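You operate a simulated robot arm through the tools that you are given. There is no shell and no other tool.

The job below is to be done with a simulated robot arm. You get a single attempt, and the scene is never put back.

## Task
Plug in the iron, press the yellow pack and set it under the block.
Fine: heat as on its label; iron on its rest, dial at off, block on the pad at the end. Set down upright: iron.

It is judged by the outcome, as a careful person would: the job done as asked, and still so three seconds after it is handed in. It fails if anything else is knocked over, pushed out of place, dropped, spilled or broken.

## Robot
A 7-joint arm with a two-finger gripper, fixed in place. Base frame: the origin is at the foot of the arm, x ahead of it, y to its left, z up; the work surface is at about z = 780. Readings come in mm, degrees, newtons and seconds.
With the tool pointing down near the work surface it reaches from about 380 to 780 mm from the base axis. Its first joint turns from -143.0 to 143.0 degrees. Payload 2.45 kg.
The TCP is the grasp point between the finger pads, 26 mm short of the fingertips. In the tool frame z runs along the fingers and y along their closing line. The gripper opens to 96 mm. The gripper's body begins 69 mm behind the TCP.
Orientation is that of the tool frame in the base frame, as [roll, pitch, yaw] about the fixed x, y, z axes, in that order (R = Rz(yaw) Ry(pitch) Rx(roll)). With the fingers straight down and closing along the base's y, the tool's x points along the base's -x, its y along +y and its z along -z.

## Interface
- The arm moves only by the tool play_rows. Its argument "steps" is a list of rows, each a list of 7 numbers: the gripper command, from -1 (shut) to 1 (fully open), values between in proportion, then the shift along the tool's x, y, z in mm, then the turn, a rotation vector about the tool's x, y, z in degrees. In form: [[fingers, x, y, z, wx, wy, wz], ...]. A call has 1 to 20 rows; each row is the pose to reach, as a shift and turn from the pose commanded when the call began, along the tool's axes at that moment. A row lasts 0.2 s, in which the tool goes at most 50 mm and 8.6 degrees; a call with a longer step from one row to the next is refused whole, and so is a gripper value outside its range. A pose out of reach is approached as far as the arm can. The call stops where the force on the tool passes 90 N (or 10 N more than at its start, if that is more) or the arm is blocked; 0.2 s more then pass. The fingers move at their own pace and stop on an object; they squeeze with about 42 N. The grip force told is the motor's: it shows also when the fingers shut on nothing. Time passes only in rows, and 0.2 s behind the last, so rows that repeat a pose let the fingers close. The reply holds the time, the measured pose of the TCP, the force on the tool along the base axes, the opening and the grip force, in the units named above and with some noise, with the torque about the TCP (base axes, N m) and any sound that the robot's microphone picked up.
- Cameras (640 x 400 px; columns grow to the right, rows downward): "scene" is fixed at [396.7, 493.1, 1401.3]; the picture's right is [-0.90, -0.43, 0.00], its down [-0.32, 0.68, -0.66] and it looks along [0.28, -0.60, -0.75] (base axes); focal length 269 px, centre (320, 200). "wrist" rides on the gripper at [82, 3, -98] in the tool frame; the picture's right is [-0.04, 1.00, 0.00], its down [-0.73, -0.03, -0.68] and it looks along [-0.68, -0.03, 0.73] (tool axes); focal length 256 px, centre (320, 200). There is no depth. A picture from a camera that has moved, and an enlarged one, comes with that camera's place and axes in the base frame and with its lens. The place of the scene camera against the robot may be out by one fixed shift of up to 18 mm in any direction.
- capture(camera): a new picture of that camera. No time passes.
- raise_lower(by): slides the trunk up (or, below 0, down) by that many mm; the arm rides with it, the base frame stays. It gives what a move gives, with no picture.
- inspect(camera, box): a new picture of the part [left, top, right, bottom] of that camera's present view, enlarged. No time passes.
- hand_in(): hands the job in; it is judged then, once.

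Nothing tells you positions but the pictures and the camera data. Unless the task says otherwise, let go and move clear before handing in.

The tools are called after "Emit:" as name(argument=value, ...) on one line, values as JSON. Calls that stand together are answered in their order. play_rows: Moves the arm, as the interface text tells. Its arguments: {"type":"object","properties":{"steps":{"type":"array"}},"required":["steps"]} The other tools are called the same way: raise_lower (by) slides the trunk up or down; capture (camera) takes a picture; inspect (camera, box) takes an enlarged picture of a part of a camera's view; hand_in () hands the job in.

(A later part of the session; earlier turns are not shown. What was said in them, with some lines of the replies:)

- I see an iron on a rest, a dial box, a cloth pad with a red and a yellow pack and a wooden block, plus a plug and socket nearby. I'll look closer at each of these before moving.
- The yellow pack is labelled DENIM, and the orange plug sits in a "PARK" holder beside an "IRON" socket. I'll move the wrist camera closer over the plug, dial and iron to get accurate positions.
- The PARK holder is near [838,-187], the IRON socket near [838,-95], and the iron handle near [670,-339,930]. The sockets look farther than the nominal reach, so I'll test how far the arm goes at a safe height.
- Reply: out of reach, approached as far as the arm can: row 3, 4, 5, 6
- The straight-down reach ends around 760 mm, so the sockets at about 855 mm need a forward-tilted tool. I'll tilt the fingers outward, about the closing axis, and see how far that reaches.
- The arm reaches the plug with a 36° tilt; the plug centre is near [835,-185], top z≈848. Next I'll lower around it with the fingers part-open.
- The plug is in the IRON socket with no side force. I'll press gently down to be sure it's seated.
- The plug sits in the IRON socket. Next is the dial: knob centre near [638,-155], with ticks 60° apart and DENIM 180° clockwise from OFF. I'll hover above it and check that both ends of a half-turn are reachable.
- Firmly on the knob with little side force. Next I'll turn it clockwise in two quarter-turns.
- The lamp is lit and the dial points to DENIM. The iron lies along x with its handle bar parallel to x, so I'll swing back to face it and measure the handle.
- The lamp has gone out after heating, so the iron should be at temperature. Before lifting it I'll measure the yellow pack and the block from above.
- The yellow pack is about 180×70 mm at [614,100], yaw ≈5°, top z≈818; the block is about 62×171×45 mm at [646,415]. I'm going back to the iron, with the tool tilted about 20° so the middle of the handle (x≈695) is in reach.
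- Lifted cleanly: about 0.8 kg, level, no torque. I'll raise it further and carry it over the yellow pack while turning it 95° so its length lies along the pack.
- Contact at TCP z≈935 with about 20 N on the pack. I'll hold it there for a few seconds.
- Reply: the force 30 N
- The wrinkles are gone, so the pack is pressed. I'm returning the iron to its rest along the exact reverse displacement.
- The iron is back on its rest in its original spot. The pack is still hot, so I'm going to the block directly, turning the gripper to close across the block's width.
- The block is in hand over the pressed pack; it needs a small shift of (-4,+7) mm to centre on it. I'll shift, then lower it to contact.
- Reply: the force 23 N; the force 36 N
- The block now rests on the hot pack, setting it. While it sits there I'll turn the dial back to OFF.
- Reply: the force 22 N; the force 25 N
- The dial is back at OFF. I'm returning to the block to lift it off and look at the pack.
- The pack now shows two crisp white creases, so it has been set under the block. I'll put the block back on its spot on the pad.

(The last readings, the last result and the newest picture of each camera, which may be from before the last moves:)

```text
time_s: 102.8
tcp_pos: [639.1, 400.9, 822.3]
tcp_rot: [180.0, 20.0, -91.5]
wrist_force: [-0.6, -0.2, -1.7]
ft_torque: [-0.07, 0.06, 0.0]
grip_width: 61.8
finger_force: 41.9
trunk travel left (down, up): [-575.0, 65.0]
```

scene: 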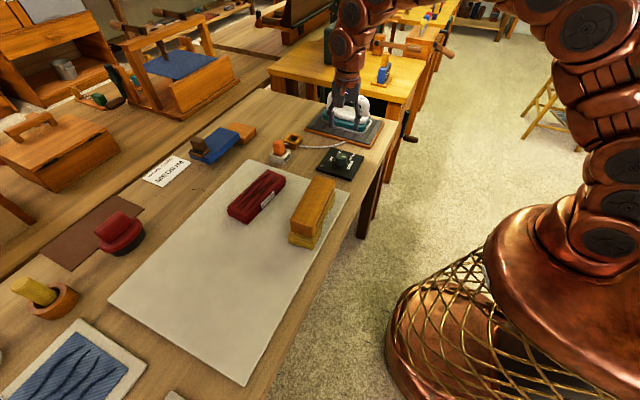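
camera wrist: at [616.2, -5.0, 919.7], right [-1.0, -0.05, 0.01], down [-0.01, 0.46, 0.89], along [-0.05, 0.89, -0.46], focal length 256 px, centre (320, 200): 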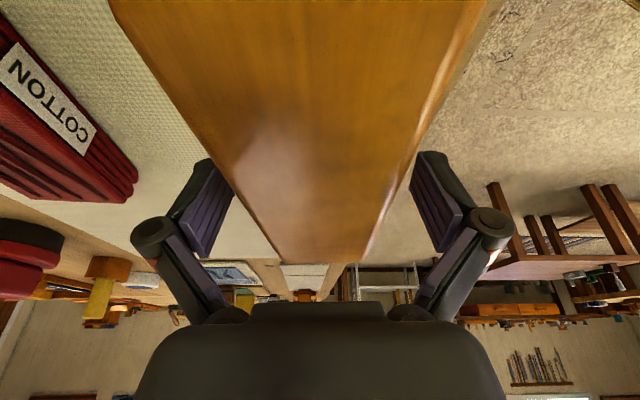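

Emit:
play_rows(steps=[[-1, 0.2, 0, 0.5, 0, 0, 0], [-1, 0.3, 0, 0.8, 0, 0, 0], [1, 0.3, 0, 0.8, 0, 0, 0], [1, 0.3, 0, 0.8, 0, 0, 0], [1, 0.3, 0, 0.8, 0, 0, 0]])

Emit:
inspect(camera="scene", box=[170, 240, 290, 380])

```text
time_s: 104.0
tcp_pos: [640.0, 399.8, 821.0]
tcp_rot: [-179.9, 20.0, -91.5]
wrist_force: [-0.4, 0.0, -0.4]
ft_torque: [0.0, -0.01, -0.05]
grip_width: 95.8
finger_force: 0.0
trunk travel left (down, up): [-575.0, 65.0]
```

```text
2.86 times, centred on (230, 310) of scene
camera zoom: at [396.7, 493.1, 1401.3], right [-0.9, -0.43, 0.0], down [-0.32, 0.68, -0.66], along [0.28, -0.6, -0.75], focal length 768 px, centre (577, -114)
```

zoom: 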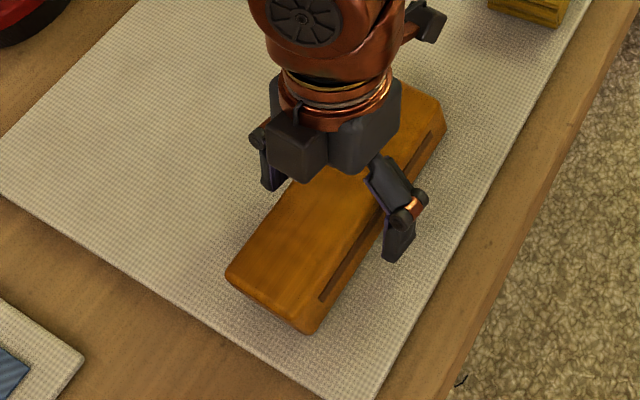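

Block is down on the pad and released. I'll retreat up and clear, then check everything.

Emit:
play_rows(steps=[[1, -7, 0, -19, 0, 0, 0], [1, -20, 0, -55, 0, 0, 0], [1, -34, 0, -94, 0, 0, 0], [1, -48, 0, -132, 0, 0, 0], [1, -30, 0, -165, 0, 0, 0], [1, 10, 0, -180, 0, 0, 0], [1, 50, 0, -195, 0, 0, 0], [1, 90, 0, -210, 0, 0, 0], [1, 90, 0, -210, 0, 0, 0]])

Emit:
capture(camera="scene")

Emit:
capture(camera="wrist")

Emit:
inspect(camera="scene", box=[250, 80, 410, 190])

Emit:
inspect(camera="scene", box=[100, 150, 360, 390])

```text
time_s: 106.0
tcp_pos: [636.3, 243.1, 987.5]
tcp_rot: [-179.9, 20.0, -91.3]
wrist_force: [-0.1, -0.8, -0.5]
ft_torque: [0.01, 0.0, -0.01]
grip_width: 95.8
finger_force: 0.0
trunk travel left (down, up): [-575.0, 65.0]
```

```text
taken
```

scene: 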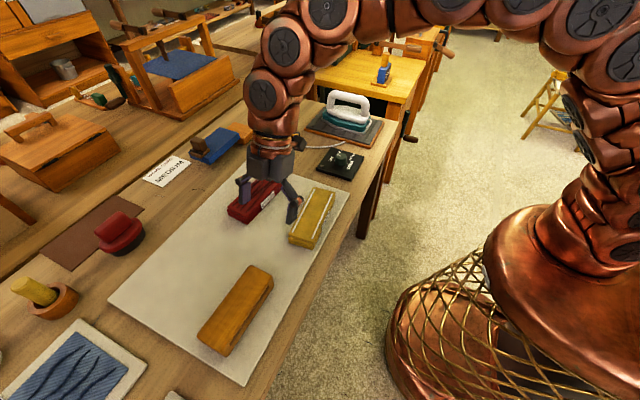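

```text
taken
camera wrist: at [630.3, 133.0, 1052.1], right [-1.0, 0.06, 0.01], down [0.04, 0.46, 0.89], along [0.05, 0.89, -0.46], focal length 256 px, centre (320, 200)
```

wrist: 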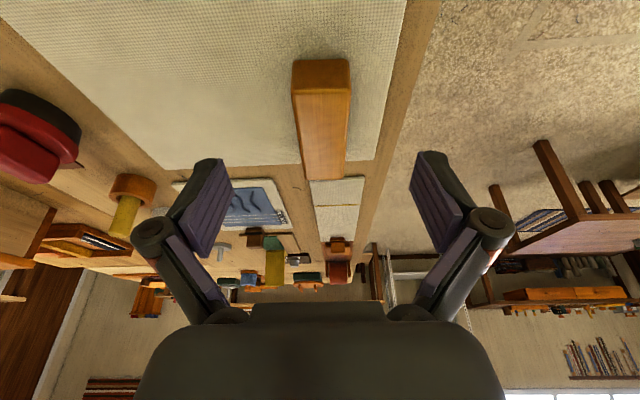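

```text
3.64 times, centred on (330, 135) of scene
camera zoom: at [396.7, 493.1, 1401.3], right [-0.9, -0.43, 0.0], down [-0.32, 0.68, -0.66], along [0.28, -0.6, -0.75], focal length 978 px, centre (284, 436)
```

zoom: 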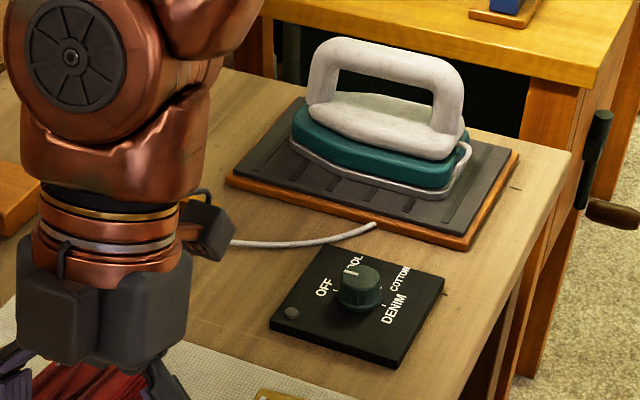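

```text
1.67 times, centred on (230, 270) of scene
camera zoom: at [396.7, 493.1, 1401.3], right [-0.9, -0.43, 0.0], down [-0.32, 0.68, -0.66], along [0.28, -0.6, -0.75], focal length 448 px, centre (470, 83)
```

zoom: 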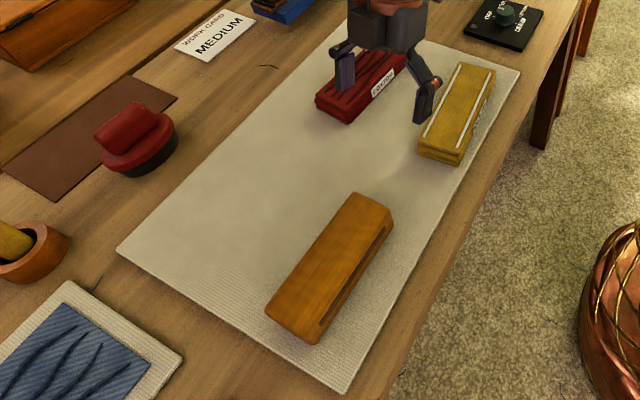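

Emit:
play_rows(steps=[[1, 1.6, 19.6, -36, 0, 0, 0], [1, 3.3, 39.2, -72, 0, 0, 0], [1, 4.9, 58.9, -108, 0, 0, 0], [1, 4.9, 58.9, -108, 0, 0, 0]])

Emit:
capture(camera="scene")

Emit:
inspect(camera="scene", box=[240, 90, 400, 200])

```text
time_s: 107.0
tcp_pos: [573.7, 203.1, 1086.4]
tcp_rot: [180.0, 20.0, -91.4]
wrist_force: [-0.3, 0.6, -0.6]
ft_torque: [0.03, -0.03, -0.02]
grip_width: 96.0
finger_force: 0.0
trunk travel left (down, up): [-575.0, 65.0]
```

```text
taken
```

scene: 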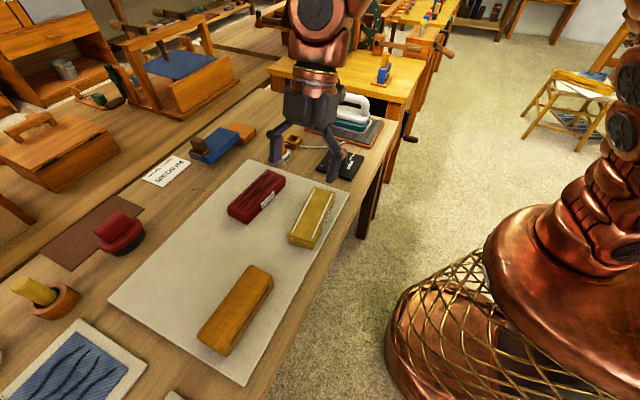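

```text
3.64 times, centred on (320, 145) of scene
camera zoom: at [396.7, 493.1, 1401.3], right [-0.9, -0.43, 0.0], down [-0.32, 0.68, -0.66], along [0.28, -0.6, -0.75], focal length 978 px, centre (320, 400)
```

zoom: 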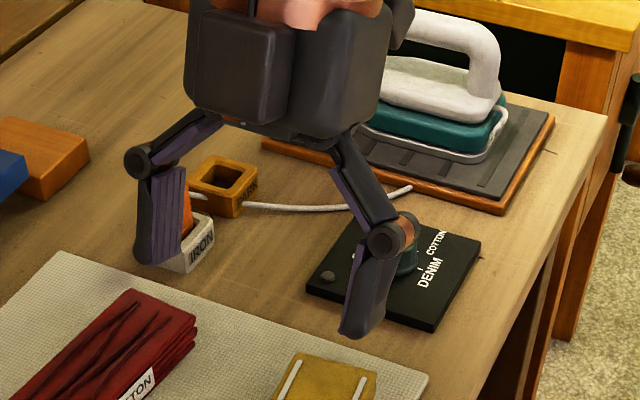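

The final check shows everything in place:
- The plug is in the IRON socket.
- The iron is upright on its rest.
- The dial is at OFF and the lamp is out.
- The yellow pack is pressed and creased.
- The block is on the pad, and the gripper is clear.

I'll hand in the job.

Emit:
hand_in()

```text
The job is handed in.
```

The job is done and handed in; I don't have the judge's result.

- **Plug:** moved from the PARK holder to the IRON socket and pushed in until it seated.
- **Heat:** the dial was turned to DENIM, the word on the yellow pack's label. The lamp lit, then went out before I used the iron.
- **Pressing:** I held the iron on the pack for about 4 seconds at about 20 to 40 N, and the wrinkles were gone afterwards.
- **Setting:** I pressed the block onto the hot pack, then left it resting there while I turned the dial off, about 25 seconds in all. The pack now shows two sharp creases.
- **End state:** the iron is upright on its rest where it started, the dial is at OFF, and the gripper is open and clear.

**The block:** I read "set it under the block" as setting the creases, so the block is back on the pad and not on the pack. It sits about 15 mm further in from the pad's edge than before, so all of it rests on the pad.

The plug is still in the socket. Nothing was dropped or knocked over, and the red pack, the work card and the other items on the bench were not touched.
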